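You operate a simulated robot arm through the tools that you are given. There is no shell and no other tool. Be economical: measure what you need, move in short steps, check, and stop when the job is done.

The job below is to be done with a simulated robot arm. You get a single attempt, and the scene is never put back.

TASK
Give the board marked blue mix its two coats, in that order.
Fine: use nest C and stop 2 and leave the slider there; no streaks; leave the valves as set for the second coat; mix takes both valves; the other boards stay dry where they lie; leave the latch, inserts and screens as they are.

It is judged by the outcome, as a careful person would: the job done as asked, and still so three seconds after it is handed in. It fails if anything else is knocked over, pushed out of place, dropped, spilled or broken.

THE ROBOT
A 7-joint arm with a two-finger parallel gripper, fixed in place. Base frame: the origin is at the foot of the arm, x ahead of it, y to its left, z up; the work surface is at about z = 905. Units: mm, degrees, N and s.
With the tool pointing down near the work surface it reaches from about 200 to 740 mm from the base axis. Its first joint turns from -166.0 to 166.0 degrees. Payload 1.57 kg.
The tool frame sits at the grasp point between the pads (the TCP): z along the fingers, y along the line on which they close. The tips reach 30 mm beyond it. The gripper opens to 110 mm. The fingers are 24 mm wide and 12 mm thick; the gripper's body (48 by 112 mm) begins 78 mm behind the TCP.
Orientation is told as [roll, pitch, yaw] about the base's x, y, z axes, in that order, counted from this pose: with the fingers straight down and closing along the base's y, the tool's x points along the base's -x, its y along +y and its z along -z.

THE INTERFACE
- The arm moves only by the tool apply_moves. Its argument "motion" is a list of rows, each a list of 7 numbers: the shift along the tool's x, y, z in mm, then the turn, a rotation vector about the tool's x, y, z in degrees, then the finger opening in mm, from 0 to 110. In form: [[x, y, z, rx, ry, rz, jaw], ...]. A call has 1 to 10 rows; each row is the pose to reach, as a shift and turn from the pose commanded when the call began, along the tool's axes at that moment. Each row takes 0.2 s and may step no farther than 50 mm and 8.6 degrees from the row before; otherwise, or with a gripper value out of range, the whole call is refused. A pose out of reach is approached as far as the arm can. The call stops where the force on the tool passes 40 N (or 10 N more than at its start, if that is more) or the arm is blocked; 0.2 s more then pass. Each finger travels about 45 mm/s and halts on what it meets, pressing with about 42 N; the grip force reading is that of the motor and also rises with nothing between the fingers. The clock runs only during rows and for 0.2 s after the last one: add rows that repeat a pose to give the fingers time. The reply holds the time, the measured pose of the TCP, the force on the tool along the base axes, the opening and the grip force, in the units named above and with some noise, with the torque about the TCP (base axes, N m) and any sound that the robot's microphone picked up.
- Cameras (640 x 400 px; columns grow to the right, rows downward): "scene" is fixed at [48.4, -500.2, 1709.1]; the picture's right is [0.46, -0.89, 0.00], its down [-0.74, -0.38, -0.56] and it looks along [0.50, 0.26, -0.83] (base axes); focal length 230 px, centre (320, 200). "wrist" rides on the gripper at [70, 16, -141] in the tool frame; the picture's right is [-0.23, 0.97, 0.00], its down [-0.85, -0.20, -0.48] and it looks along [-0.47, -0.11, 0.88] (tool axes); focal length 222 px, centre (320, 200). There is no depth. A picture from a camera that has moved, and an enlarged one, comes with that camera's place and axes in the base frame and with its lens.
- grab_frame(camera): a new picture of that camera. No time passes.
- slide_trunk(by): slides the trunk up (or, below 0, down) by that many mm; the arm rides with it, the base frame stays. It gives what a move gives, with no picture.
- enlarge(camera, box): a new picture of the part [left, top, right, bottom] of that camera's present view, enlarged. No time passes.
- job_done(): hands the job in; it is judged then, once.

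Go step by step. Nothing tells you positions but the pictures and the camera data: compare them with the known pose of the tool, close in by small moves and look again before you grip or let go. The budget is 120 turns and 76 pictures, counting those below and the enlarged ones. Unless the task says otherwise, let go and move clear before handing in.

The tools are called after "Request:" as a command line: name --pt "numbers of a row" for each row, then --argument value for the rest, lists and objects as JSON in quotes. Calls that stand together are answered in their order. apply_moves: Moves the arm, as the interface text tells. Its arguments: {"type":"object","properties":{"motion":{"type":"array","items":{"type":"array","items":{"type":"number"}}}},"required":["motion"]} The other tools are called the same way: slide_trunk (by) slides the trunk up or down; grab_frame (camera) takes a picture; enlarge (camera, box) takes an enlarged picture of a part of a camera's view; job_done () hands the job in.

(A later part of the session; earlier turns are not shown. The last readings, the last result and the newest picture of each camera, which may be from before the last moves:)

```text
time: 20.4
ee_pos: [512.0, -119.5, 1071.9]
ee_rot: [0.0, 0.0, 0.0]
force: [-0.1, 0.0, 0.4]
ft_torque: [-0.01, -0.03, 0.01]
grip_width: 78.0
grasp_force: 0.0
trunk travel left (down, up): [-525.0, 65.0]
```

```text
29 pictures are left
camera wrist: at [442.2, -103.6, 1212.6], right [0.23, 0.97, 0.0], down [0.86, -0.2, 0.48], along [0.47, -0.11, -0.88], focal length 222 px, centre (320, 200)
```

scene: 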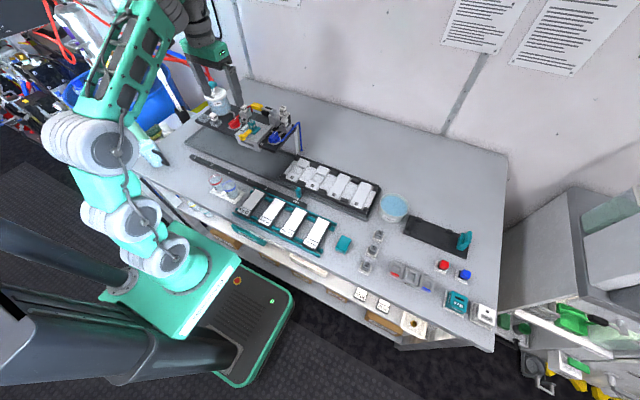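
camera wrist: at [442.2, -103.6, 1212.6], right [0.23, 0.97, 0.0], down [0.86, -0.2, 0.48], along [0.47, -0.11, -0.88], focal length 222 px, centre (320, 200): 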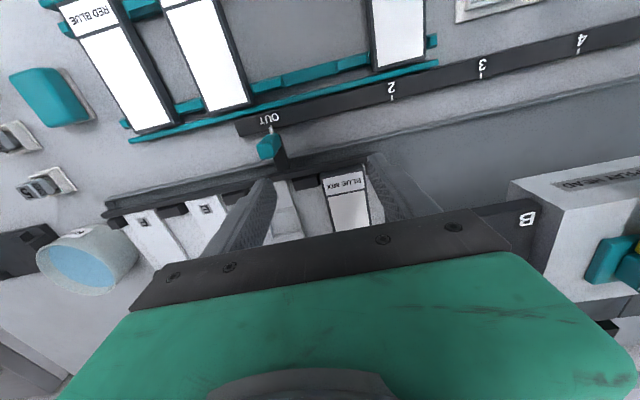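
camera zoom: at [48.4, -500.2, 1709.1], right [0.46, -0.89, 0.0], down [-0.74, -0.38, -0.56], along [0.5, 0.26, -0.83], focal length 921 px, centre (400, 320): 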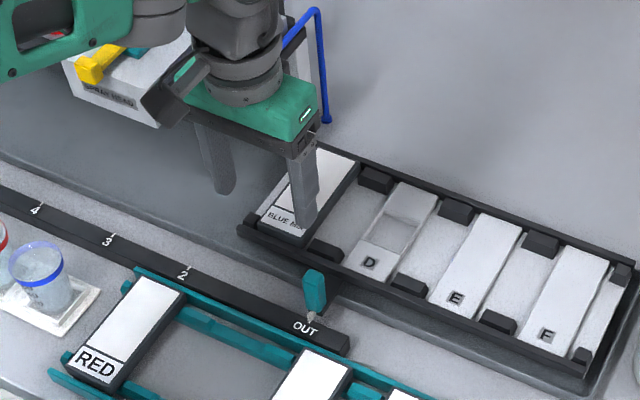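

The board is seated in nest C. The slider handle is at about (493, -172, 969) and needs to travel about +150 to stop 2 (y≈-26). I'll go over the handle with the fingers straddling it.

Request:
apply_moves --pt "10 -26 0 0 0 0 70" --pt "19 -52.5 0 0 0 0 60" --pt "19 -52.5 35 0 0 0 60" --pt "19 -52.5 60 0 0 0 60"

Request:
enlarge --camera "wrist" --box '[220, 100, 420, 225]'

Request:
enlarge --camera "scene" --box '[265, 150, 335, 210]'

```text
time: 21.4
ee_pos: [495.2, -171.7, 1012.2]
ee_rot: [-0.1, 0.0, 0.0]
force: [0.8, 0.6, 0.1]
ft_torque: [-0.02, 0.01, -0.01]
grip_width: 59.8
grasp_force: 0.0
trunk travel left (down, up): [-525.0, 65.0]
```

```text
3.20 times, centred on (320, 162) of wrist
camera zoom: at [425.0, -155.6, 1153.0], right [0.23, 0.97, 0.0], down [0.85, -0.2, 0.48], along [0.47, -0.11, -0.88], focal length 711 px, centre (320, 320)
```

zoom: 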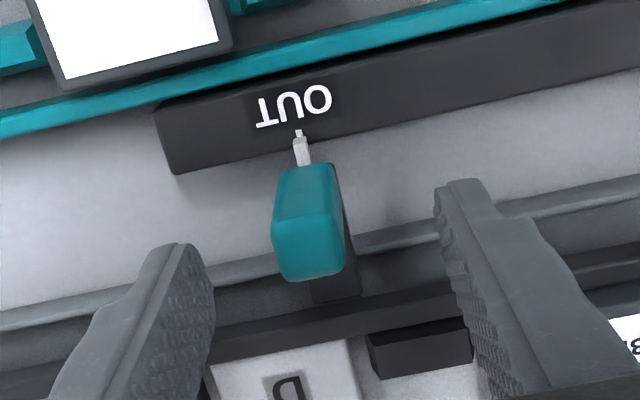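

```text
6.67 times, centred on (300, 180) of scene
camera zoom: at [48.4, -500.2, 1709.1], right [0.46, -0.89, 0.0], down [-0.74, -0.38, -0.56], along [0.5, 0.26, -0.83], focal length 1534 px, centre (453, 333)
```

zoom: 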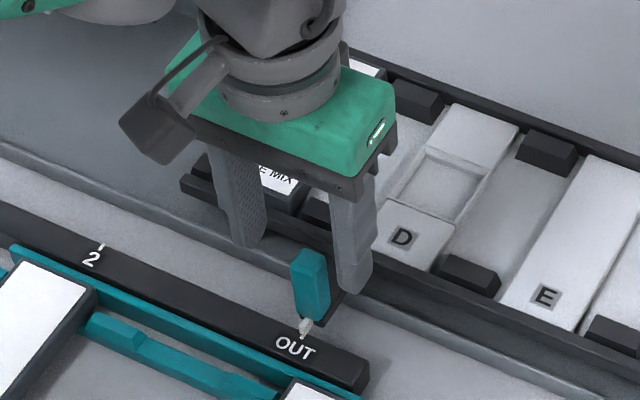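

The handle is centred between the fingers with its top at z≈985. I'll lower and close on it.

Request:
apply_moves --pt "0 -2 20 0 0 0 60" --pt "0 -2 37 0 0 0 60" --pt "0 -2 37 0 0 0 45" --pt "0 -2 37 0 0 0 30" --pt "0 -2 37 0 0 0 15" --pt "0 -2 37 0 0 0 5" --pt "0 -2 37 0 0 0 5"

```text
time: 23.0
ee_pos: [495.5, -176.2, 976.1]
ee_rot: [0.0, 0.0, 0.0]
force: [0.3, -0.8, -1.6]
ft_torque: [0.12, -0.4, 0.06]
grip_width: 18.0
grasp_force: 30.0
trunk travel left (down, up): [-525.0, 65.0]
```

The handle is gripped (18 mm). I'll slide it +y about 140 mm.

Request:
apply_moves --pt "0 7 0 0 0 0 5" --pt "0 21 0 0 0 0 5" --pt "0 37 0 0 0 0 5" --pt "0 53 0 0 0 0 5" --pt "0 69 0 0 0 0 5" --pt "0 85 0 0 0 0 5" --pt "0 101 0 0 0 0 5" --pt "0 117 0 0 0 0 5" --pt "0 131 0 0 0 0 5" --pt "0 140 0 0 0 0 5"

Request:
enlarge --camera "wrist" --box '[220, 100, 420, 225]'

```text
time: 25.2
ee_pos: [494.6, -33.3, 975.2]
ee_rot: [0.0, -0.4, -0.1]
force: [12.8, 1.6, 27.4]
ft_torque: [0.34, -0.39, -0.17]
grip_width: 17.9
grasp_force: 32.4
trunk travel left (down, up): [-525.0, 65.0]
```

```text
3.20 times, centred on (320, 162) of wrist
camera zoom: at [423.8, -16.7, 1116.3], right [0.23, 0.97, 0.0], down [0.85, -0.2, 0.48], along [0.47, -0.11, -0.88], focal length 711 px, centre (320, 320)
```

zoom: 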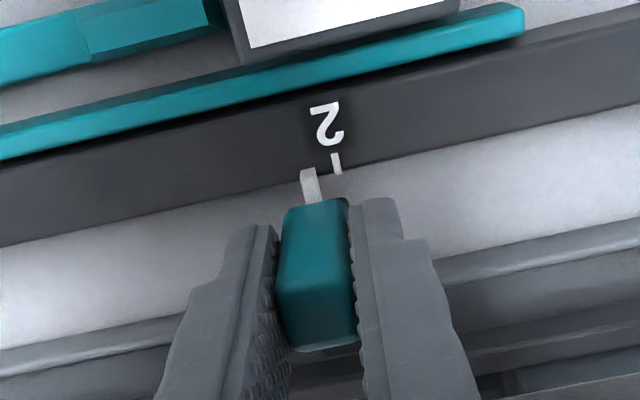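

The pointer is about 7.8 mm short of the stop-2 tick. I'll finish the slide.

Request:
apply_moves --pt "0 3 0 0 0 0 5" --pt "0 6 0 0 0 0 5" --pt "0 7.8 0 0 0 0 5" --pt "0 7.8 0 0 0 0 5"

Request:
enlarge --camera "wrist" --box '[220, 100, 420, 225]'

```text
time: 26.2
ee_pos: [495.0, -26.6, 975.7]
ee_rot: [0.0, -0.1, 0.1]
force: [10.7, 0.4, 21.6]
ft_torque: [0.32, -0.77, -0.04]
grip_width: 17.7
grasp_force: 32.4
trunk travel left (down, up): [-525.0, 65.0]
```

```text
3.20 times, centred on (320, 162) of wrist
camera zoom: at [424.4, -9.7, 1116.4], right [0.23, 0.97, 0.0], down [0.85, -0.2, 0.48], along [0.47, -0.11, -0.88], focal length 711 px, centre (320, 320)
```

zoom: 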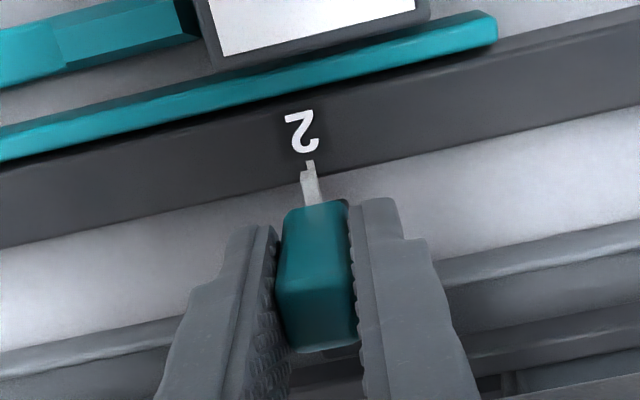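

It's nearly exact. I'll nudge 0.8 mm more, then release by opening evenly and rising.

Request:
apply_moves --pt "0 0.8 0 0 0 0 5" --pt "0 0.8 0 0 0 0 5" --pt "0 0.8 0 0 0 0 20" --pt "0 0.8 0 0 0 0 34" --pt "0 0.8 0 0 0 0 44" --pt "0 0.8 0 0 0 0 50" --pt "0 0.8 -30 0 0 0 50" --pt "5 0.8 -65 0 0 0 50" --pt "10 0.8 -110 0 0 0 50" --pt "10 0.8 -155 0 0 0 50"

Request:
grab_frame --camera "wrist"

```text
time: 28.4
ee_pos: [485.0, -27.0, 1133.5]
ee_rot: [0.0, 0.1, 0.0]
force: [0.6, 0.3, 0.4]
ft_torque: [-0.04, -0.01, -0.01]
grip_width: 50.2
grasp_force: 0.2
trunk travel left (down, up): [-525.0, 65.0]
```

```text
24 pictures are left
camera wrist: at [415.8, -10.5, 1273.2], right [0.23, 0.97, 0.0], down [0.86, -0.2, 0.48], along [0.46, -0.11, -0.88], focal length 222 px, centre (320, 200)
```

wrist: 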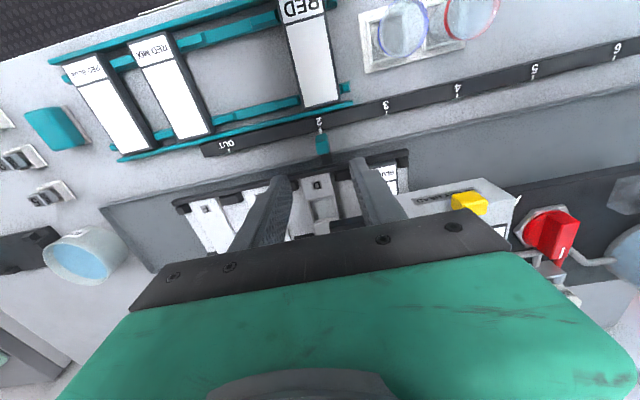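

The slider is at stop 2. The knobs are at blue (613, 2, top 1093) and red (612, 198, top 1094), with ridges along x and marks toward +x. I'll go above the blue knob first.

Request:
apply_moves --pt "0 5 -25 0 0 0 46" --pt "-40 15 -30 0 0 0 44" --pt "-85 24 -30 0 0 0 44" --pt "-128 29 -30 0 0 0 44"

Request:
grab_frame --camera "wrist"

```text
time: 29.4
ee_pos: [616.3, 6.2, 1158.0]
ee_rot: [0.0, 0.0, 0.1]
force: [0.6, 0.0, 0.4]
ft_torque: [-0.01, 0.02, 0.03]
grip_width: 44.0
grasp_force: 0.1
trunk travel left (down, up): [-525.0, 65.0]
```

```text
23 pictures are left
camera wrist: at [546.0, 21.2, 1299.8], right [0.23, 0.97, 0.0], down [0.86, -0.2, 0.48], along [0.47, -0.11, -0.88], focal length 222 px, centre (320, 200)
```

wrist: 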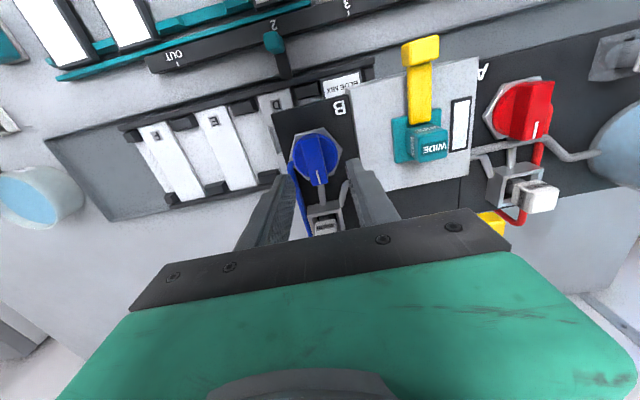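

The blue knob is under the fingers. I'll lower, close on its ridge, and test a small turn.

Request:
apply_moves --pt "3 -2 25 0 0 0 44" --pt "3 -2 43 0 0 0 44" --pt "3 -2 43 0 0 0 30" --pt "3 -2 43 0 0 0 15" --pt "3 -2 43 0 0 0 5" --pt "3 -2 43 0 0 0 5"

```text
time: 30.8
ee_pos: [610.0, 0.5, 1118.6]
ee_rot: [0.1, -0.1, -0.2]
force: [-0.9, -19.9, -1.8]
ft_torque: [-0.65, -0.2, -0.14]
grip_width: 17.3
grasp_force: 28.7
trunk travel left (down, up): [-525.0, 65.0]
```

Gripped (17 mm). I'll shift 2 mm to relieve the side force, then try a small turn.

Request:
apply_moves --pt "0 -2 0 0 0 0 5" --pt "0 -2 0 0 0 4 5" --pt "0 -2 0 0 0 8 5" --pt "0 -2 0 0 0 12 5"

```text
time: 31.8
ee_pos: [610.2, 0.9, 1117.2]
ee_rot: [-0.1, 0.1, -11.8]
force: [2.0, 0.3, 0.5]
ft_torque: [0.33, 0.35, 0.01]
grip_width: 17.3
grasp_force: 32.4
trunk travel left (down, up): [-525.0, 65.0]
```

It turns with no resistance, so I'll continue to 90° clockwise (seen from above).

Request:
apply_moves --pt "0 0 0 0 0 8 5" --pt "0 0 0 0 0 16 5" --pt "0 0 0 0 0 24 5" --pt "0 0 0 0 0 32 5" --pt "0 0 0 0 0 40 5" --pt "0 0 0 0 0 48 5" --pt "0 0 0 0 0 56 5" --pt "0 0 0 0 0 64 5" --pt "0 0 0 0 0 72 5" --pt "0 0 0 0 0 78 5"

Request:
grab_frame --camera "scene"

```text
time: 33.5
ee_pos: [613.3, 4.6, 1118.2]
ee_rot: [0.3, -0.3, -70.1]
force: [10.9, 24.1, -3.4]
ft_torque: [1.07, -0.21, 0.12]
grip_width: 17.1
grasp_force: 31.7
trunk travel left (down, up): [-525.0, 65.0]
stopped in row 8: the force on the tool passed its limit at 41 N (the readings are from after the stop); the commanded pose is now the measured one
```

```text
22 pictures are left
```

scene: 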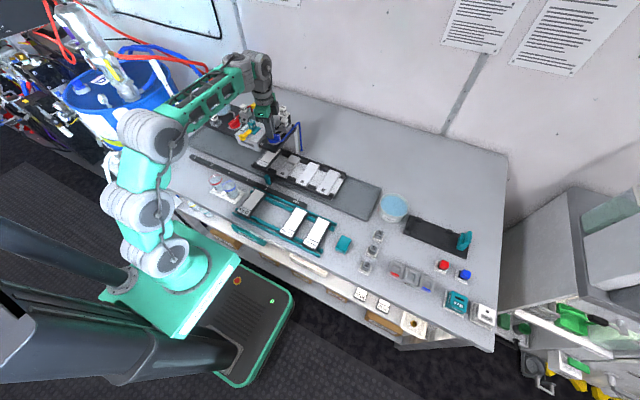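

The force limit tripped near 70°. I'll look closely at the knob and the head window before going on.

Request:
enlarge --camera "scene" --box '[225, 95, 315, 155]'

Request:
grab_frame --camera "wrist"

```text
6.67 times, centred on (270, 125) of scene
camera zoom: at [48.4, -500.2, 1709.1], right [0.46, -0.89, 0.0], down [-0.74, -0.38, -0.56], along [0.5, 0.26, -0.83], focal length 1534 px, centre (653, 700)
```

zoom: 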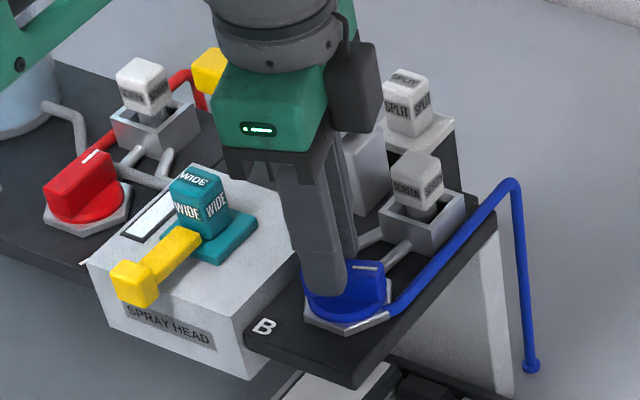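

```text
20 pictures are left
camera wrist: at [603.1, 76.0, 1258.6], right [0.99, 0.12, 0.01], down [0.1, -0.87, 0.48], along [0.06, -0.48, -0.88], focal length 222 px, centre (320, 200)
```

wrist: 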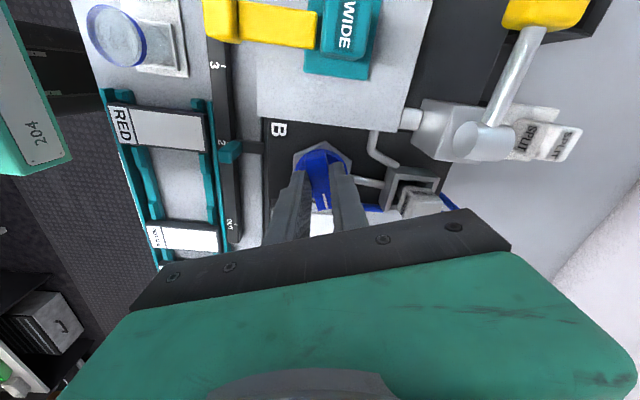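

The knob turned about 65° and the mark now points toward -y. The jam likely comes from my TCP being ~3 mm off its axis. I'll open, re-centre on the axis (613, 2), regrip and finish the turn.

Request:
apply_moves --pt "0 0 0 0 0 0 25" --pt "0 0 0 0 0 0 30" --pt "-2.3 -1.2 0 0 0 0 30" --pt "-2.3 -1.2 0 0 0 0 15" --pt "-2.3 -1.2 0 0 0 0 5" --pt "-2.3 -1.2 0 0 0 0 5"

```text
time: 34.9
ee_pos: [613.2, -1.4, 1119.4]
ee_rot: [0.4, -0.4, -70.4]
force: [16.2, 8.7, 1.6]
ft_torque: [0.01, -0.58, 0.0]
grip_width: 21.5
grasp_force: 9.2
trunk travel left (down, up): [-525.0, 65.0]
```

The fingers are still settling, so I'll give them a moment and then turn on.

Request:
apply_moves --pt "0 0 0 0 0 0 5" --pt "0 0 0 0 0 0 5" --pt "0 0 0 0 0 0 5"

```text
time: 35.7
ee_pos: [611.9, -2.0, 1119.2]
ee_rot: [0.4, -0.3, -70.4]
force: [18.2, 7.8, 6.6]
ft_torque: [0.31, -0.51, -0.02]
grip_width: 22.7
grasp_force: 9.9
trunk travel left (down, up): [-525.0, 65.0]
```

There's a side load toward +x, so I'll shift 2 mm along the closing direction.

Request:
apply_moves --pt "0 1 0 0 0 0 5" --pt "0 2.5 0 0 0 0 5" --pt "0 2.5 0 0 0 0 5"

Request:
enlarge --camera "wrist" --box '[270, 120, 380, 240]'

```text
time: 36.5
ee_pos: [614.6, -2.0, 1119.2]
ee_rot: [0.3, -0.2, -70.5]
force: [14.0, 6.4, 6.2]
ft_torque: [0.26, -0.4, -0.02]
grip_width: 19.2
grasp_force: 8.0
trunk travel left (down, up): [-525.0, 65.0]
```

```text
3.33 times, centred on (325, 180) of wrist
camera zoom: at [604.9, 70.1, 1259.6], right [0.99, 0.11, 0.01], down [0.09, -0.87, 0.48], along [0.06, -0.48, -0.88], focal length 740 px, centre (303, 267)
```

zoom: 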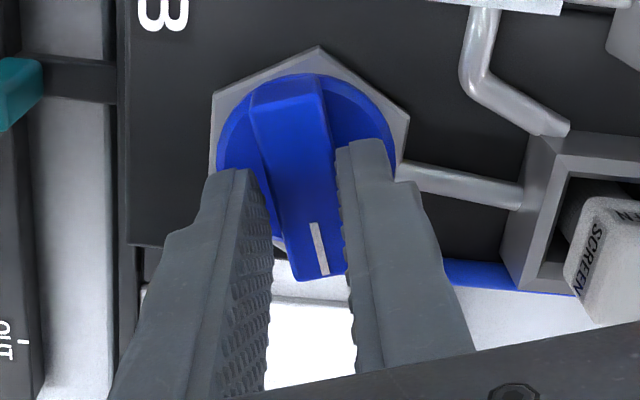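

The fingers hold only the outer half of the ridge, because the axis is at about (615, 2). I'll reopen, shift and regrip.

Request:
apply_moves --pt "0 0 0 0 0 0 28" --pt "0 0 0 0 0 0 34" --pt "3.4 1.5 0 0 0 0 34" --pt "3.4 1.5 2 0 0 0 34" --pt "3.4 1.5 2 0 0 0 20" --pt "3.4 1.5 2 0 0 0 8" --pt "3.4 1.5 2 0 0 0 2" --pt "3.4 1.5 2 0 0 0 2"

```text
time: 38.3
ee_pos: [614.6, 1.5, 1118.1]
ee_rot: [0.4, -0.2, -70.5]
force: [4.1, 1.7, -0.7]
ft_torque: [-0.07, -0.11, 0.0]
grip_width: 17.3
grasp_force: 32.1
trunk travel left (down, up): [-525.0, 65.0]
```

Good grip now, centred and nearly force-free. I'll finish the turn to 90°.

Request:
apply_moves --pt "0 0 0 0 0 6 2" --pt "0 0 0 0 0 12 2" --pt "0 0 0 0 0 18 2" --pt "0 0 0 0 0 19.5 2" --pt "0 0 0 0 0 19.5 2"

```text
time: 39.5
ee_pos: [614.5, 1.2, 1117.2]
ee_rot: [0.4, 0.0, -90.1]
force: [11.1, 0.7, 6.5]
ft_torque: [-0.03, -0.25, 0.04]
grip_width: 17.2
grasp_force: 32.4
trunk travel left (down, up): [-525.0, 65.0]
```

The turn is done at 90°. I'll release, rise and look at the knob and window.

Request:
apply_moves --pt "0 0 0 0 0 0 28" --pt "0 0 0 0 0 0 38" --pt "0 0 -25 0 0 0 40" --pt "0 0 -65 0 0 0 40" --pt "0 0 -105 0 0 0 40"

Request:
enlarge --camera "scene" --box '[225, 95, 315, 155]'

```text
time: 40.7
ee_pos: [614.4, 1.3, 1221.5]
ee_rot: [0.3, 0.0, -90.0]
force: [-0.3, -0.3, 0.2]
ft_torque: [-0.01, 0.01, -0.01]
grip_width: 40.1
grasp_force: 0.0
trunk travel left (down, up): [-525.0, 65.0]
```

```text
6.67 times, centred on (270, 125) of scene
camera zoom: at [48.4, -500.2, 1709.1], right [0.46, -0.89, 0.0], down [-0.74, -0.38, -0.56], along [0.5, 0.26, -0.83], focal length 1534 px, centre (653, 700)
```

zoom: 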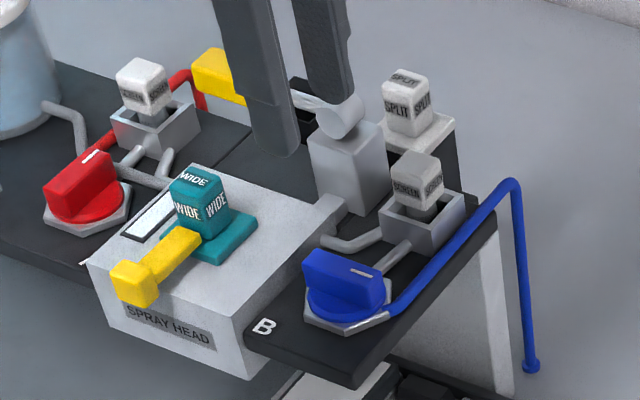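

The window is unchanged. I need to know which handle position is open, so I'll look very closely at the blue valve and its plate.

Request:
enlarge --camera "scene" --box '[263, 128, 287, 148]'

Request:
grab_frame --camera "wrist"

```text
16.00 times, centred on (275, 138) of scene
camera zoom: at [48.4, -500.2, 1709.1], right [0.46, -0.89, 0.0], down [-0.74, -0.38, -0.56], along [0.5, 0.26, -0.83], focal length 3683 px, centre (1040, 1192)
```

zoom: 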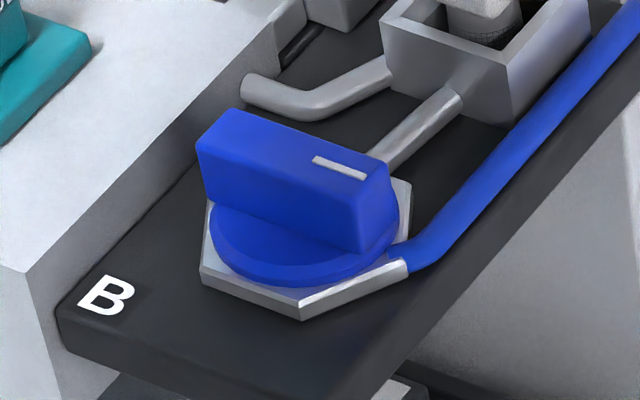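

```text
16 pictures are left
camera wrist: at [629.4, 71.3, 1362.9], right [0.97, -0.23, 0.01], down [-0.2, -0.85, 0.48], along [-0.1, -0.47, -0.88], focal length 222 px, centre (320, 200)
```

wrist: 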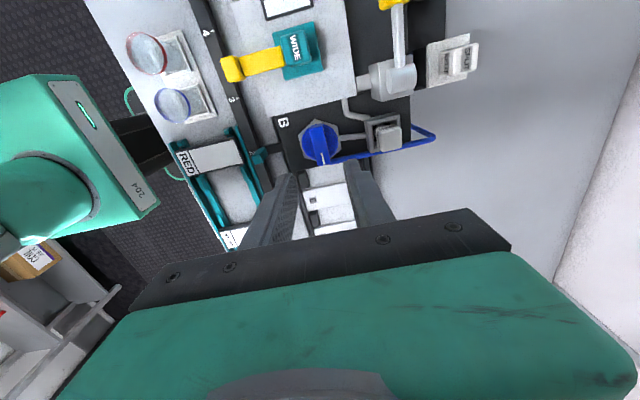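

The knob is now exactly at 90°. To learn the valve's travel I'll feel for its end stops, first trying further clockwise.

Request:
apply_moves --pt "0 0 40 0 0 0 38" --pt "0 0 80 0 0 0 36" --pt "0 0 104 0 0 0 36" --pt "0 0 104 0 0 0 20" --pt "0 0 104 0 0 0 5" --pt "0 0 104 0 0 0 2" --pt "0 0 104 0 0 0 2" --pt "0 0 104 0 0 5 2" --pt "0 0 104 0 0 10 2"

```text
time: 42.7
ee_pos: [615.5, 2.6, 1115.6]
ee_rot: [0.3, 0.0, -99.9]
force: [5.0, 2.8, -5.0]
ft_torque: [0.2, 0.07, 1.27]
grip_width: 20.7
grasp_force: 34.1
trunk travel left (down, up): [-525.0, 65.0]
```

There's an end stop at 90° clockwise. Now I'll turn it back and feel the other end.

Request:
apply_moves --pt "0 0 0 0 0 -8 2" --pt "0 0 0 0 0 -16 2" --pt "0 0 0 0 0 -24 2" --pt "0 0 0 0 0 -32 2" --pt "0 0 0 0 0 -40 2" --pt "0 0 0 0 0 -48 2" --pt "0 0 0 0 0 -56 2" --pt "0 0 0 0 0 -64 2" --pt "0 0 0 0 0 -72 2" --pt "0 0 0 0 0 -80 2"

Request:
apply_moves --pt "0 0 0 0 0 -7 2" --pt "0 0 0 0 0 -14 2" --pt "0 0 0 0 0 -20 2" --pt "0 0 0 0 0 -26 2" --pt "0 0 0 0 0 -30 2"

```text
time: 44.9
ee_pos: [614.2, 1.3, 1116.2]
ee_rot: [0.1, -0.1, -19.8]
force: [-0.1, -14.0, -19.1]
ft_torque: [-0.62, -0.56, 0.01]
grip_width: 17.0
grasp_force: 31.9
trunk travel left (down, up): [-525.0, 65.0]
```

```text
time: 46.1
ee_pos: [613.6, -0.3, 1116.9]
ee_rot: [0.0, -0.3, 10.1]
force: [-5.7, -15.2, -20.9]
ft_torque: [-0.44, 0.44, -1.23]
grip_width: 20.9
grasp_force: 33.9
trunk travel left (down, up): [-525.0, 65.0]
```

The valve travels exactly between mark +x and 90° clockwise, which still doesn't show which end is open. A test spray into the empty catch pan with the slider at OUT will settle it, since the wide spray lands partly there anyway. First I'll release blue in its original position.

Request:
apply_moves --pt "0 0 0 0 0 5 2" --pt "0 0 0 0 0 10 2" --pt "0 0 0 0 0 10 20" --pt "0 0 0 0 0 10 36" --pt "0 0 0 0 0 10 44" --pt "0 0 -40 0 0 10 44" --pt "0 0 -85 0 0 10 44"

```text
time: 47.7
ee_pos: [611.9, 2.0, 1202.8]
ee_rot: [0.0, -0.2, -0.1]
force: [0.0, 0.0, 0.2]
ft_torque: [-0.03, -0.06, 0.0]
grip_width: 44.2
grasp_force: 0.1
trunk travel left (down, up): [-525.0, 65.0]
```

Next I'll move above the red knob, clearing the head at height, and check.

Request:
apply_moves --pt "0 48 0 0 0 0 44" --pt "0 97 0 0 0 0 44" --pt "0 146 0 0 0 0 44" --pt "-1 195 0 0 0 0 44" --pt "-1 195 40 0 0 0 44"

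Request:
grab_frame --camera "wrist"

```text
time: 48.9
ee_pos: [613.9, 200.4, 1165.1]
ee_rot: [-0.1, -0.4, 0.0]
force: [-0.3, -0.5, 0.3]
ft_torque: [0.03, 0.01, -0.01]
grip_width: 44.1
grasp_force: 0.1
trunk travel left (down, up): [-525.0, 65.0]
```

```text
15 pictures are left
camera wrist: at [542.5, 216.8, 1305.1], right [0.23, 0.97, 0.0], down [0.85, -0.2, 0.48], along [0.47, -0.11, -0.87], focal length 222 px, centre (320, 200)
```

wrist: 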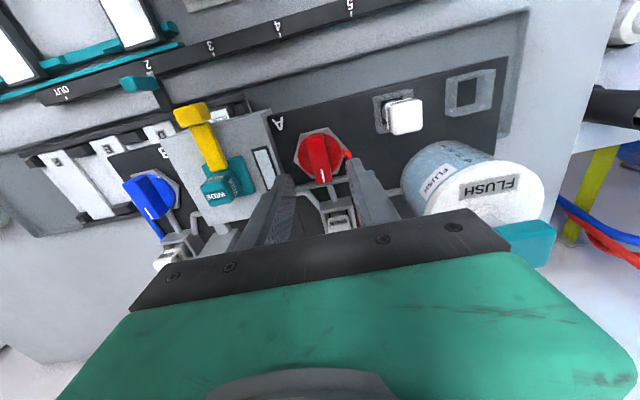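

I'm aligned over the red knob. Lowering, gripping and turning it clockwise.

Request:
apply_moves --pt "-1 0 25 0 0 0 40" --pt "-1 0 48 0 0 0 36" --pt "-1 0 48 0 0 0 20" --pt "-1 0 48 0 0 0 5" --pt "-1 0 48 0 0 0 2" --pt "-1 0 48 0 0 0 2" --pt "-1 0 48 0 0 5 2" --pt "-1 0 48 0 0 10 2"

```text
time: 50.7
ee_pos: [614.2, 199.2, 1115.1]
ee_rot: [0.0, -0.4, -9.9]
force: [0.1, 11.9, 0.6]
ft_torque: [0.39, 0.66, -0.02]
grip_width: 17.1
grasp_force: 32.5
trunk travel left (down, up): [-525.0, 65.0]
```

It turns freely (same travel as blue). I'll continue to the end.

Request:
apply_moves --pt "0 1 0 0 0 8 2" --pt "0 1 0 0 0 16 2" --pt "0 1 0 0 0 24 2" --pt "0 1 0 0 0 32 2" --pt "0 1 0 0 0 40 2" --pt "0 1 0 0 0 48 2" --pt "0 1 0 0 0 56 2" --pt "0 1 0 0 0 64 2" --pt "0 1 0 0 0 72 2" --pt "0 1 0 0 0 80 2"

Request:
apply_moves --pt "0 0 0 0 0 3 2" --pt "0 0 0 0 0 3 20" --pt "0 0 0 0 0 3 36" --pt "0 0 0 0 0 3 40" --pt "0 0 -40 0 0 3 40" --pt "0 0 -85 0 0 3 40"

```text
time: 52.9
ee_pos: [614.8, 199.9, 1115.3]
ee_rot: [0.3, -0.2, -90.1]
force: [-0.3, 15.1, 1.4]
ft_torque: [-0.06, 0.18, 0.0]
grip_width: 17.3
grasp_force: 32.5
trunk travel left (down, up): [-525.0, 65.0]
```

```text
time: 54.3
ee_pos: [612.7, 199.6, 1199.0]
ee_rot: [0.3, -0.1, -93.0]
force: [-0.2, 0.0, -0.5]
ft_torque: [0.02, 0.0, 0.02]
grip_width: 39.8
grasp_force: 0.1
trunk travel left (down, up): [-525.0, 65.0]
```

Red is turned. Next I'll go back over the slider handle while unwinding the wrist.

Request:
apply_moves --pt "-23 -10.6 0 0 0 -8.5 50" --pt "-46 -21.2 0 0 0 -17 50" --pt "-69 -31.8 0 0 0 -25.5 50" --pt "-92 -42.4 0 0 0 -34 50" --pt "-115 -53 0 0 0 -42.5 50" --pt "-138 -63.6 0 0 0 -51 50" --pt "-161 -74.2 0 0 0 -59.5 50" --pt "-184 -84.8 0 0 0 -68 50" --pt "-208 -95.4 0 0 0 -76.5 50" --pt "-231.4 -106.1 0 0 0 -85 50"

Request:
apply_moves --pt "0 0 20 0 0 -8 50" --pt "0 0 60 0 0 -8 50"

```text
time: 56.5
ee_pos: [498.0, -27.8, 1199.6]
ee_rot: [0.0, -0.4, -7.8]
force: [1.0, -0.5, 0.9]
ft_torque: [-0.03, 0.01, 0.04]
grip_width: 50.1
grasp_force: 0.1
trunk travel left (down, up): [-525.0, 65.0]
```

```text
time: 57.1
ee_pos: [501.4, -26.9, 1139.8]
ee_rot: [-0.2, -0.6, 0.1]
force: [0.4, 0.4, -0.4]
ft_torque: [0.0, 0.0, 0.0]
grip_width: 49.9
grasp_force: 0.2
trunk travel left (down, up): [-525.0, 65.0]
```

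Directly above the handle now. I'll descend, grip it, and slide to OUT.

Request:
apply_moves --pt "5 0 45 0 0.4 0 56" --pt "5 0 90 0 0.4 0 56" --pt "5 0 130 0 0.4 0 56" --pt "5 0 164 0 0.4 0 56" --pt "5 0 164 0 0.4 0 40" --pt "5 0 164 0 0.4 0 20" --pt "5 0 164 0 0.4 0 5" --pt "5 0 164 0 0.4 0 5"

Request:
apply_moves --pt "0 -7 0 0 0 0 5" --pt "0 -22 0 0 0 0 5" --pt "0 -39 0 0 0 0 5" --pt "0 -56 0 0 0 0 5" --pt "0 -73 0 0 0 0 5" --pt "0 -90 0 0 0 0 5" --pt "0 -107 0 0 0 0 5" --pt "0 -124 0 0 0 0 5" --pt "0 -140 0 0 0 0 5" --pt "0 -148 0 0 0 0 5"

```text
time: 58.9
ee_pos: [503.9, -27.7, 1028.0]
ee_rot: [0.3, 1.0, 0.0]
force: [-0.4, -0.5, -0.5]
ft_torque: [0.06, -0.01, -0.02]
grip_width: 5.0
grasp_force: 0.0
out of reach, approached as far as the arm can: row 2, 3, 4, 5, 6, 7, 8
trunk travel left (down, up): [-525.0, 65.0]
```

```text
time: 61.1
ee_pos: [505.5, -177.5, 1030.7]
ee_rot: [0.4, 0.2, 0.0]
force: [-0.1, 0.5, 0.1]
ft_torque: [0.02, 0.03, -0.01]
grip_width: 4.8
grasp_force: 0.1
out of reach, approached as far as the arm can: row 1, 2, 3, 4, 5, 6, 7, 8, 9
trunk travel left (down, up): [-525.0, 65.0]
```

The arm couldn't get low in this posture; it passed in air above the handle (tips at 1000, handle top 985), moving nothing. I'll go back and up, then use the trunk to lower.

Request:
apply_moves --pt "0 0 -15 0 0 0 20" --pt "0 40 -20 0 0 0 40" --pt "0 80 -20 0 0 0 56" --pt "0 120 -20 0 0 0 56" --pt "10 150 -20 0 0 0 56" --pt "10 150 -20 0 0 0 56"

```text
time: 62.5
ee_pos: [490.8, -25.5, 1048.7]
ee_rot: [0.0, 0.1, 0.0]
force: [-0.4, -0.4, 0.1]
ft_torque: [0.01, 0.04, 0.0]
grip_width: 55.8
grasp_force: 0.0
trunk travel left (down, up): [-525.0, 65.0]
```

Now I'll lower with the trunk, 40 mm first.

Request:
slide_trunk --by -35

```text
time: 63.3
ee_pos: [493.1, -25.6, 1014.2]
ee_rot: [-0.1, 0.0, 0.1]
force: [0.7, 0.6, -1.2]
ft_torque: [0.01, 0.02, 0.01]
grip_width: 56.1
grasp_force: 0.2
trunk travel left (down, up): [-490.0, 100.0]
```

Request:
slide_trunk --by -38

Request:
apply_moves --pt "-1 0 0 0 0 0 40" --pt "-1 0 0 0 0 0 20" --pt "-1 0 0 0 0 0 5" --pt "-1 0 0 0 0 0 5" --pt "-1 0 0 0 0 0 5"

```text
time: 64.1
ee_pos: [492.3, -24.8, 976.9]
ee_rot: [-0.1, 0.0, 0.1]
force: [0.7, -0.2, 0.0]
ft_torque: [0.01, -0.01, 0.02]
grip_width: 56.1
grasp_force: 0.2
trunk travel left (down, up): [-452.0, 138.0]
```

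```text
time: 65.3
ee_pos: [492.9, -25.3, 976.7]
ee_rot: [0.0, -0.1, 0.1]
force: [-0.3, 0.3, 0.0]
ft_torque: [0.16, 0.0, -0.04]
grip_width: 18.0
grasp_force: 33.0
trunk travel left (down, up): [-452.0, 138.0]
```

The handle is gripped. Sliding to OUT.

Request:
apply_moves --pt "0 -7 0 0 0 0 5" --pt "0 -22 0 0 0 0 5" --pt "0 -39 0 0 0 0 5" --pt "0 -56 0 0 0 0 5" --pt "0 -73 0 0 0 0 5" --pt "0 -90 0 0 0 0 5" --pt "0 -107 0 0 0 0 5" --pt "0 -124 0 0 0 0 5" --pt "0 -140 0 0 0 0 5" --pt "0 -150 0 0 0 0 5"

Request:
apply_moves --pt "0 0 0 0 0 0 5" --pt "0 0 0 0 0 0 20" --pt "0 0 0 0 0 0 36" --pt "0 0 0 0 0 0 50" --pt "0 0 -40 0 0 0 50" --pt "0 0 -80 0 0 0 50" --pt "0 0 -120 0 0 0 50" --pt "0 0 -160 0 0 0 50" --pt "0 0 -200 0 0 0 50"

```text
time: 67.5
ee_pos: [494.0, -175.2, 975.2]
ee_rot: [0.0, 0.2, 0.1]
force: [-11.2, 8.2, -8.1]
ft_torque: [-0.21, -0.47, -0.37]
grip_width: 18.1
grasp_force: 32.5
trunk travel left (down, up): [-452.0, 138.0]
```

```text
time: 69.5
ee_pos: [486.2, -172.3, 1178.4]
ee_rot: [0.0, -0.1, 0.1]
force: [-0.9, 0.4, 0.7]
ft_torque: [0.01, -0.05, 0.01]
grip_width: 50.2
grasp_force: 0.1
trunk travel left (down, up): [-452.0, 138.0]
```

The slider is at OUT. Next I'll take the closed fingers over to the spray lever handle at about (702, 135, top ~1130).

Request:
apply_moves --pt "0 0 -40 0 0 0 30" --pt "-24 34 -40 0 0 0 10" --pt "-50 72 -40 0 0 0 0" --pt "-76 110 -40 0 0 0 0" --pt "-102 148 -40 0 0 0 0" --pt "-128 186 -40 0 0 0 0" --pt "-154 224 -40 0 0 0 0" --pt "-180 262 -40 0 0 0 0" --pt "-206 298 -40 0 0 0 0" --pt "-216 310 -15 0 0 0 0"

Request:
enlarge --camera "scene" --box '[215, 85, 305, 145]'

```text
time: 70.8
ee_pos: [607.9, -13.9, 1215.9]
ee_rot: [-0.1, -1.5, 0.8]
force: [23.5, -0.9, -29.1]
ft_torque: [0.08, 1.55, 0.04]
grip_width: 0.1
grasp_force: 21.4
out of reach, approached as far as the arm can: row 6
trunk travel left (down, up): [-452.0, 138.0]
stopped in row 6: the force on the tool passed its limit at 168 N (the readings are from after the stop); the commanded pose is now the measured one
```

```text
6.67 times, centred on (260, 115) of scene
camera zoom: at [48.4, -500.2, 1709.1], right [0.46, -0.89, 0.0], down [-0.74, -0.38, -0.56], along [0.5, 0.26, -0.83], focal length 1534 px, centre (720, 767)
```

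zoom: 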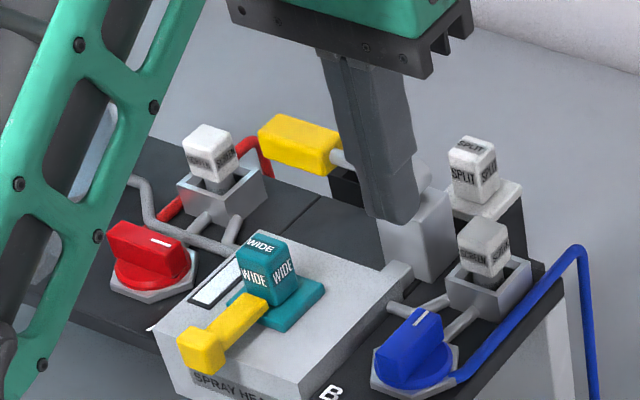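

The arm jerked near a posture limit with the trunk lowered, and nothing looks disturbed. I'll raise the trunk back up to regain the better posture.

Request:
slide_trunk --by 40

Request:
grab_frame --camera "scene"

```text
time: 71.3
ee_pos: [607.7, -13.5, 1227.0]
ee_rot: [-0.1, -1.3, 0.8]
force: [11.9, 0.8, -16.0]
ft_torque: [-0.11, 0.77, -0.05]
grip_width: 0.3
grasp_force: 21.3
trunk travel left (down, up): [-465.0, 125.0]
stopped: the force on the tool passed its limit at 49 N (the readings are from after the stop); the commanded pose is now the measured one
```

```text
13 pictures are left
```

scene: 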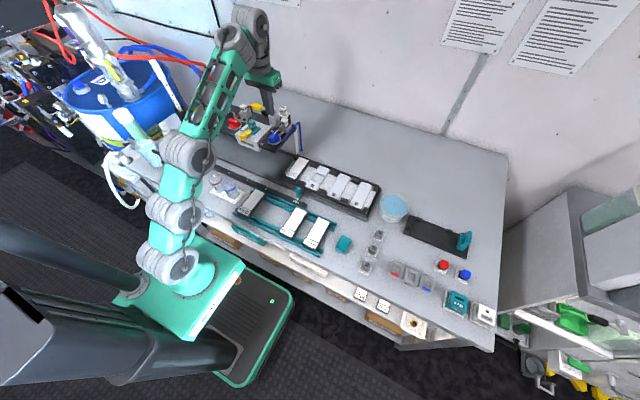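

Everything on the bench is still in place. I'll retreat a little toward the base to unload the arm.

Request:
apply_moves --pt "15 0 -5 0 0 0 0" --pt "40 0 -15 0 1.3 -0.8 0" --pt "70 0 -25 0 1.3 -0.8 0"

```text
time: 72.1
ee_pos: [537.4, -13.7, 1250.3]
ee_rot: [-0.2, 0.0, 1.6]
force: [0.5, -0.4, -1.1]
ft_torque: [-0.02, -0.02, -0.04]
grip_width: 0.0
grasp_force: 21.7
trunk travel left (down, up): [-465.0, 125.0]
```

Unloaded. Now I'll return the trunk to its original height.

Request:
slide_trunk --by 60

Request:
apply_moves --pt "0 30 0 0 0 1.6 0" --pt "-30 60 0 0 0 1.6 0" --pt "-60 90 20 0 0 1.6 0" --pt "-90 118 40 0 0 1.6 0" --pt "-120 140 60 0 0 1.6 0" --pt "-145 152 80 0 0 1.6 0" --pt "-165 152 95 0 0 1.6 0"

```text
time: 73.1
ee_pos: [537.9, -13.7, 1311.3]
ee_rot: [-0.1, 0.2, 1.6]
force: [-0.2, 0.7, 0.3]
ft_torque: [0.02, -0.01, -0.01]
grip_width: 0.2
grasp_force: 20.7
trunk travel left (down, up): [-525.0, 65.0]
```

```text
time: 74.7
ee_pos: [651.0, 133.2, 1197.9]
ee_rot: [-0.1, 0.0, 0.0]
force: [-0.3, -0.5, 0.4]
ft_torque: [0.0, -0.03, 0.03]
grip_width: 0.0
grasp_force: 21.4
out of reach, approached as far as the arm can: row 4, 5, 6, 7
trunk travel left (down, up): [-525.0, 65.0]
```

The reach at this height is limited with the shoulder low. Raising the trunk should bring the shoulder nearer to the wrist height, so I'll do that.

Request:
slide_trunk --by 60

Request:
apply_moves --pt "0 0 30 0 0 0 0" --pt "-15 2 60 0 0 0 0" --pt "-35 2 70 0 0 0 0" --pt "-51 2 75 0 0 0 0"

```text
time: 75.7
ee_pos: [652.1, 133.5, 1255.7]
ee_rot: [-0.1, 0.1, 0.0]
force: [0.8, 1.0, 0.2]
ft_torque: [0.02, 0.0, -0.01]
grip_width: 0.1
grasp_force: 21.4
trunk travel left (down, up): [-585.0, 5.0]
```

```text
time: 76.7
ee_pos: [691.0, 134.5, 1177.4]
ee_rot: [0.0, 0.1, -0.1]
force: [0.6, -0.2, 0.0]
ft_torque: [0.03, 0.03, -0.04]
grip_width: 0.0
grasp_force: 21.0
out of reach, approached as far as the arm can: row 1, 2, 4
trunk travel left (down, up): [-585.0, 5.0]
```

I'm nearly over the handle. One wrist picture to check where the finger tips are relative to it.

Request:
enlarge --camera "wrist" --box '[230, 110, 410, 225]'

```text
3.48 times, centred on (320, 168) of wrist
camera zoom: at [620.9, 150.0, 1318.5], right [0.23, 0.97, 0.0], down [0.86, -0.2, 0.48], along [0.46, -0.11, -0.88], focal length 773 px, centre (320, 313)
```

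zoom: 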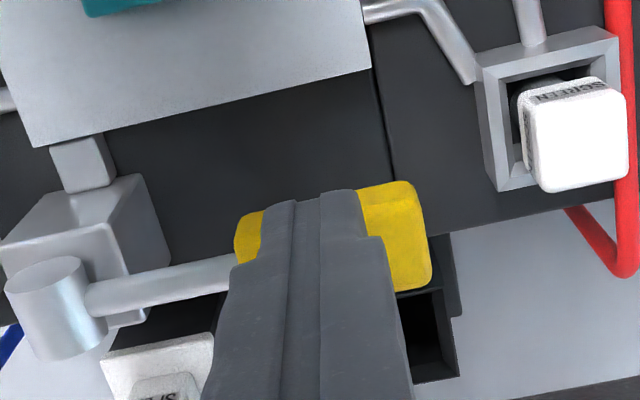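

The fingers are over the yellow handle (x 689–721, y 110–153). I'll press down on it in small steps.

Request:
apply_moves --pt "-6 4 8 0 0 0 0" --pt "-10 6 16 0 0 0 0" --pt "-10 6 22 0 0 0 0" --pt "-10 6 28 0 0 0 0" --pt "-10 6 34 0 0 0 0" --pt "-10 6 40 0 0 0 0"

```text
time: 78.1
ee_pos: [699.3, 138.3, 1136.8]
ee_rot: [-0.1, 0.1, 0.0]
force: [0.3, -1.1, 2.7]
ft_torque: [-0.08, 0.04, -0.02]
grip_width: 0.0
grasp_force: 21.3
out of reach, approached as far as the arm can: row 1, 2
trunk travel left (down, up): [-585.0, 5.0]
```

The lever yields lightly (2.7 N). I'll press further.

Request:
apply_moves --pt "0 0 6 0 0 0 0" --pt "0 0 12 0 0 0 0" --pt "0 0 18 0 0 0 0" --pt "0 0 24 0 0 0 0" --pt "0 0 30 0 0 0 0"

Request:
enlarge --camera "scene" --box '[215, 85, 305, 145]'

```text
time: 78.9
ee_pos: [699.0, 138.6, 1133.5]
ee_rot: [0.1, -1.1, 0.0]
force: [-5.8, 1.4, 13.2]
ft_torque: [-0.13, 0.26, -0.02]
grip_width: 0.0
grasp_force: 21.2
trunk travel left (down, up): [-585.0, 5.0]
stopped in row 3: the force on the tool passed its limit at 44 N (the readings are from after the stop); the commanded pose is now the measured one
```

```text
6.67 times, centred on (260, 115) of scene
camera zoom: at [48.4, -500.2, 1709.1], right [0.46, -0.89, 0.0], down [-0.74, -0.38, -0.56], along [0.5, 0.26, -0.83], focal length 1534 px, centre (720, 767)
```

zoom: 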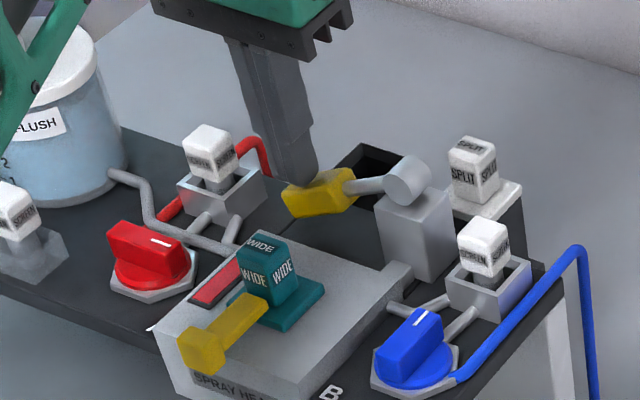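

The window turned red, so a turned valve is open and mark +x is closed. The test saved the board. I'll release the lever now.

Request:
apply_moves --pt "0 0 -20 0 1 0 0" --pt "0 0 -45 0 1 0 0" --pt "5 0 -70 0 1 0 0" --pt "20 0 -90 0 1 0 0"

Request:
enlarge --camera "scene" --box '[200, 75, 320, 155]'

```text
time: 79.9
ee_pos: [673.2, 137.7, 1215.9]
ee_rot: [0.0, 0.3, 0.0]
force: [-0.4, -0.6, -0.5]
ft_torque: [0.01, -0.01, 0.01]
grip_width: 0.0
grasp_force: 21.2
out of reach, approached as far as the arm can: row 1, 2, 3, 4
trunk travel left (down, up): [-585.0, 5.0]
```

```text
5.00 times, centred on (260, 115) of scene
camera zoom: at [48.4, -500.2, 1709.1], right [0.46, -0.89, 0.0], down [-0.74, -0.38, -0.56], along [0.5, 0.26, -0.83], focal length 1151 px, centre (620, 625)
```

zoom: 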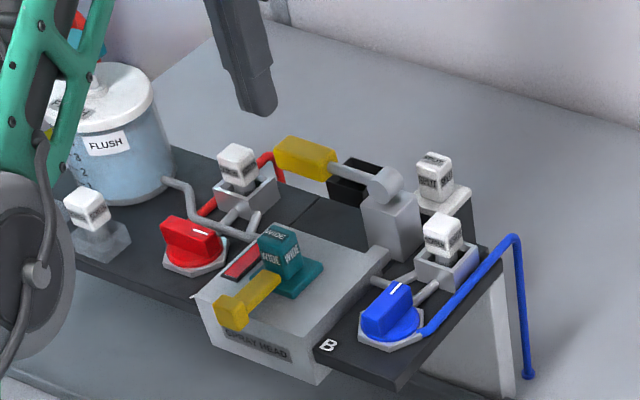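

The window stays red, so the head now holds red and must be flushed before the blue coat. First I'll close the red valve by turning it back counter-clockwise. Moving over it with the wrist at -90°.

Request:
apply_moves --pt "6 6 2 0 0 8.5 30" --pt "12 12 4 0 0 17 40" --pt "18 18 6 0 0 25.5 40" --pt "24 25 8 0 0 34 40" --pt "30 31 10 0 0 42.5 40" --pt "36 37 12 0 0 51 40" --pt "42 43 14 0 0 59.5 40" --pt "48 50 16 0 0 68 40" --pt "54 56 18 0 0 76.5 40" --pt "58.5 62 20 0 0 85 40"

Request:
apply_moves --pt "0 0 10 0 0 5 40" --pt "0 0 10 0 0 5 40"

```text
time: 82.1
ee_pos: [653.6, 214.3, 1190.1]
ee_rot: [-0.3, 0.1, -85.1]
force: [0.3, -0.6, 0.2]
ft_torque: [-0.04, -0.02, 0.01]
grip_width: 40.1
grasp_force: 0.0
out of reach, approached as far as the arm can: row 2, 3, 4, 5, 6, 7, 8, 9, 10
trunk travel left (down, up): [-585.0, 5.0]
```

```text
time: 82.7
ee_pos: [653.9, 214.8, 1179.8]
ee_rot: [-0.2, 0.1, -90.1]
force: [0.6, 0.4, -0.9]
ft_torque: [-0.01, 0.05, -0.01]
grip_width: 40.5
grasp_force: 0.0
trunk travel left (down, up): [-585.0, 5.0]
```

Now correcting to the red knob axis (614.5, 199.8), and then lowering onto it.

Request:
apply_moves --pt "-7 -20 0 0 0 0 40" --pt "-15 -39.4 0 0 0 0 40" --pt "-15 -39.4 0 0 0 0 40"

```text
time: 83.5
ee_pos: [618.1, 198.4, 1180.9]
ee_rot: [-0.2, 0.1, -90.0]
force: [1.0, 0.3, -0.5]
ft_torque: [-0.03, 0.0, 0.01]
grip_width: 40.4
grasp_force: 0.0
out of reach, approached as far as the arm can: row 1
trunk travel left (down, up): [-585.0, 5.0]
```

Request:
apply_moves --pt "1 -3 20 0 0 0 38" --pt "1 -3 45 0 0 0 36" --pt "1 -3 65 0 0 0 36" --pt "1 -3 65 0 0 0 20" --pt "1 -3 65 0 0 0 5" --pt "1 -3 65 0 0 0 2" --pt "1 -3 65 0 0 0 2"

```text
time: 85.1
ee_pos: [615.7, 199.4, 1114.1]
ee_rot: [-0.2, 0.1, -90.0]
force: [-1.5, 0.0, -0.9]
ft_torque: [0.32, -0.09, 0.02]
grip_width: 17.3
grasp_force: 32.3
trunk travel left (down, up): [-585.0, 5.0]
```

The red ridge is gripped cleanly (17.3 mm). Turning it back 90° counter-clockwise.

Request:
apply_moves --pt "0 0 0 0 0 -8.5 2" --pt "0 0 0 0 0 -17 2" --pt "0 0 0 0 0 -25.5 2" --pt "0 0 0 0 0 -34 2" --pt "0 0 0 0 0 -42.5 2" --pt "0 0 0 0 0 -51 2" --pt "0 0 0 0 0 -59.5 2" --pt "0 0 0 0 0 -68 2" --pt "0 0 0 0 0 -76.5 2" --pt "0 0 0 0 0 -85 2"

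Request:
apply_moves --pt "0 0 0 0 0 -7 2" --pt "0 0 0 0 0 -7 2" --pt "0 0 0 0 0 -5 20" --pt "0 0 0 0 0 -5 36" --pt "0 0 0 0 0 -5 44" --pt "0 0 -40 0 0 -5 44" --pt "0 0 -80 0 0 -5 30"

```text
time: 87.3
ee_pos: [615.6, 200.6, 1115.5]
ee_rot: [0.1, 0.3, -4.9]
force: [21.0, -9.5, 1.6]
ft_torque: [-0.4, -1.04, 0.01]
grip_width: 16.9
grasp_force: 31.5
trunk travel left (down, up): [-585.0, 5.0]
```

```text
time: 88.9
ee_pos: [613.0, 200.6, 1193.1]
ee_rot: [0.1, 0.3, 0.0]
force: [-0.8, 0.6, 0.6]
ft_torque: [-0.02, 0.0, 0.0]
grip_width: 30.0
grasp_force: 0.0
trunk travel left (down, up): [-585.0, 5.0]
```

Red is closed. The flush plunger handle is at about (672, 328, top ≈1190), too far for a vertical tool, so I'll turn toward it and tilt the tool outward 45°.

Request:
apply_moves --pt "0 0 -5 0 0 -8 20" --pt "0 0 -10 0 0 -16 0" --pt "0 0 -10 0 0 -24 0" --pt "0 0 -10 0 0 -26 0"

Request:
apply_moves --pt "0 0 0 0 -8 0 0" --pt "0 0 0 0 -16 0 0" --pt "0 0 0 0 -24 0 0" --pt "0 0 0 0 -32 0 0" --pt "0 0 0 0 -40 0 0" --pt "0 0 0 0 -45 0 0" --pt "0 0 0 0 -45 0 0"

```text
time: 89.9
ee_pos: [612.8, 200.8, 1205.8]
ee_rot: [0.1, 0.1, 26.2]
force: [-0.9, -0.6, 0.2]
ft_torque: [-0.01, 0.02, 0.01]
grip_width: 0.0
grasp_force: 21.6
trunk travel left (down, up): [-585.0, 5.0]
```

```text
time: 91.5
ee_pos: [685.2, 226.1, 1309.0]
ee_rot: [-0.4, -37.9, 25.7]
force: [0.3, 0.3, 0.4]
ft_torque: [-0.01, 0.0, 0.0]
grip_width: 0.0
grasp_force: 21.5
out of reach, approached as far as the arm can: row 1, 2, 3, 4, 5, 6, 7
trunk travel left (down, up): [-585.0, 5.0]
```

The tilt is limited in that spot, and the arm went higher instead. From here I'll approach a point 20 mm above the plunger handle.

Request:
apply_moves --pt "-28 17 -1 0 0 0 0" --pt "-55 35 0 0 0 0 0" --pt "-80 55 5 0 0 0 0" --pt "-98 75 20 0 0 0 0" --pt "-98 88 38 0 0 0 0" --pt "-92 88 44 0 0 0 0" --pt "-92 88 44 0 0 0 0"

```text
time: 93.1
ee_pos: [722.5, 342.0, 1329.2]
ee_rot: [-0.4, -38.0, 25.7]
force: [0.2, -0.6, -0.1]
ft_torque: [0.02, 0.0, -0.01]
grip_width: 0.0
grasp_force: 21.5
out of reach, approached as far as the arm can: row 4, 5, 6, 7
trunk travel left (down, up): [-585.0, 5.0]
```

The arm handles this tilt farther out and higher. I'll reduce the tilt, come inward at this height, and then let the trunk lower the hand onto the plunger.

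Request:
apply_moves --pt "-22 0 -20 0 4 0 0" --pt "-44 0 -40 0 8 0 0" --pt "-67 0 -60 0 12 0 0" --pt "-67 0 -60 0 15 0 0" --pt "-67 0 -60 0 15 0 0"

```text
time: 94.3
ee_pos: [647.7, 310.4, 1336.9]
ee_rot: [-0.5, -22.8, 25.8]
force: [0.2, 0.9, 1.0]
ft_torque: [-0.07, -0.03, -0.02]
grip_width: 0.0
grasp_force: 21.6
out of reach, approached as far as the arm can: row 1, 2, 3, 4, 5
trunk travel left (down, up): [-585.0, 5.0]
```

Request:
apply_moves --pt "0 0 0 0 4 0 0" --pt "0 0 0 0 8 0 0" --pt "0 0 0 0 8 0 0"

```text
time: 95.1
ee_pos: [630.1, 297.9, 1326.1]
ee_rot: [-0.4, -16.8, 25.7]
force: [0.6, 0.0, -0.5]
ft_torque: [-0.04, 0.01, -0.01]
grip_width: 0.2
grasp_force: 21.0
out of reach, approached as far as the arm can: row 1, 2, 3
trunk travel left (down, up): [-585.0, 5.0]
```

Request:
apply_moves --pt "0 0 0 0 -5 0 0" --pt "0 0 0 0 -10 0 0" --pt "0 0 0 0 -12 0 0" --pt "0 0 0 0 -12 0 0"

```text
time: 96.1
ee_pos: [632.0, 295.7, 1324.5]
ee_rot: [-0.5, -26.9, 25.7]
force: [0.6, -0.2, 0.5]
ft_torque: [0.02, -0.01, -0.03]
grip_width: 0.2
grasp_force: 21.6
trunk travel left (down, up): [-585.0, 5.0]
```

In range again at tilt 27°. I'll shift outward 44 mm to be above the plunger handle.

Request:
apply_moves --pt "-13 4 6.7 0 0 0 0" --pt "-26 8 13.4 0 0 0 0" --pt "-39.6 11.3 20.2 0 0 0 0" --pt "-39.6 11.3 20.2 0 0 0 0"

```text
time: 97.1
ee_pos: [665.7, 326.4, 1324.6]
ee_rot: [-0.4, -26.9, 25.8]
force: [0.0, 0.6, -0.5]
ft_torque: [0.01, 0.02, -0.02]
grip_width: 0.2
grasp_force: 21.1
trunk travel left (down, up): [-585.0, 5.0]
```

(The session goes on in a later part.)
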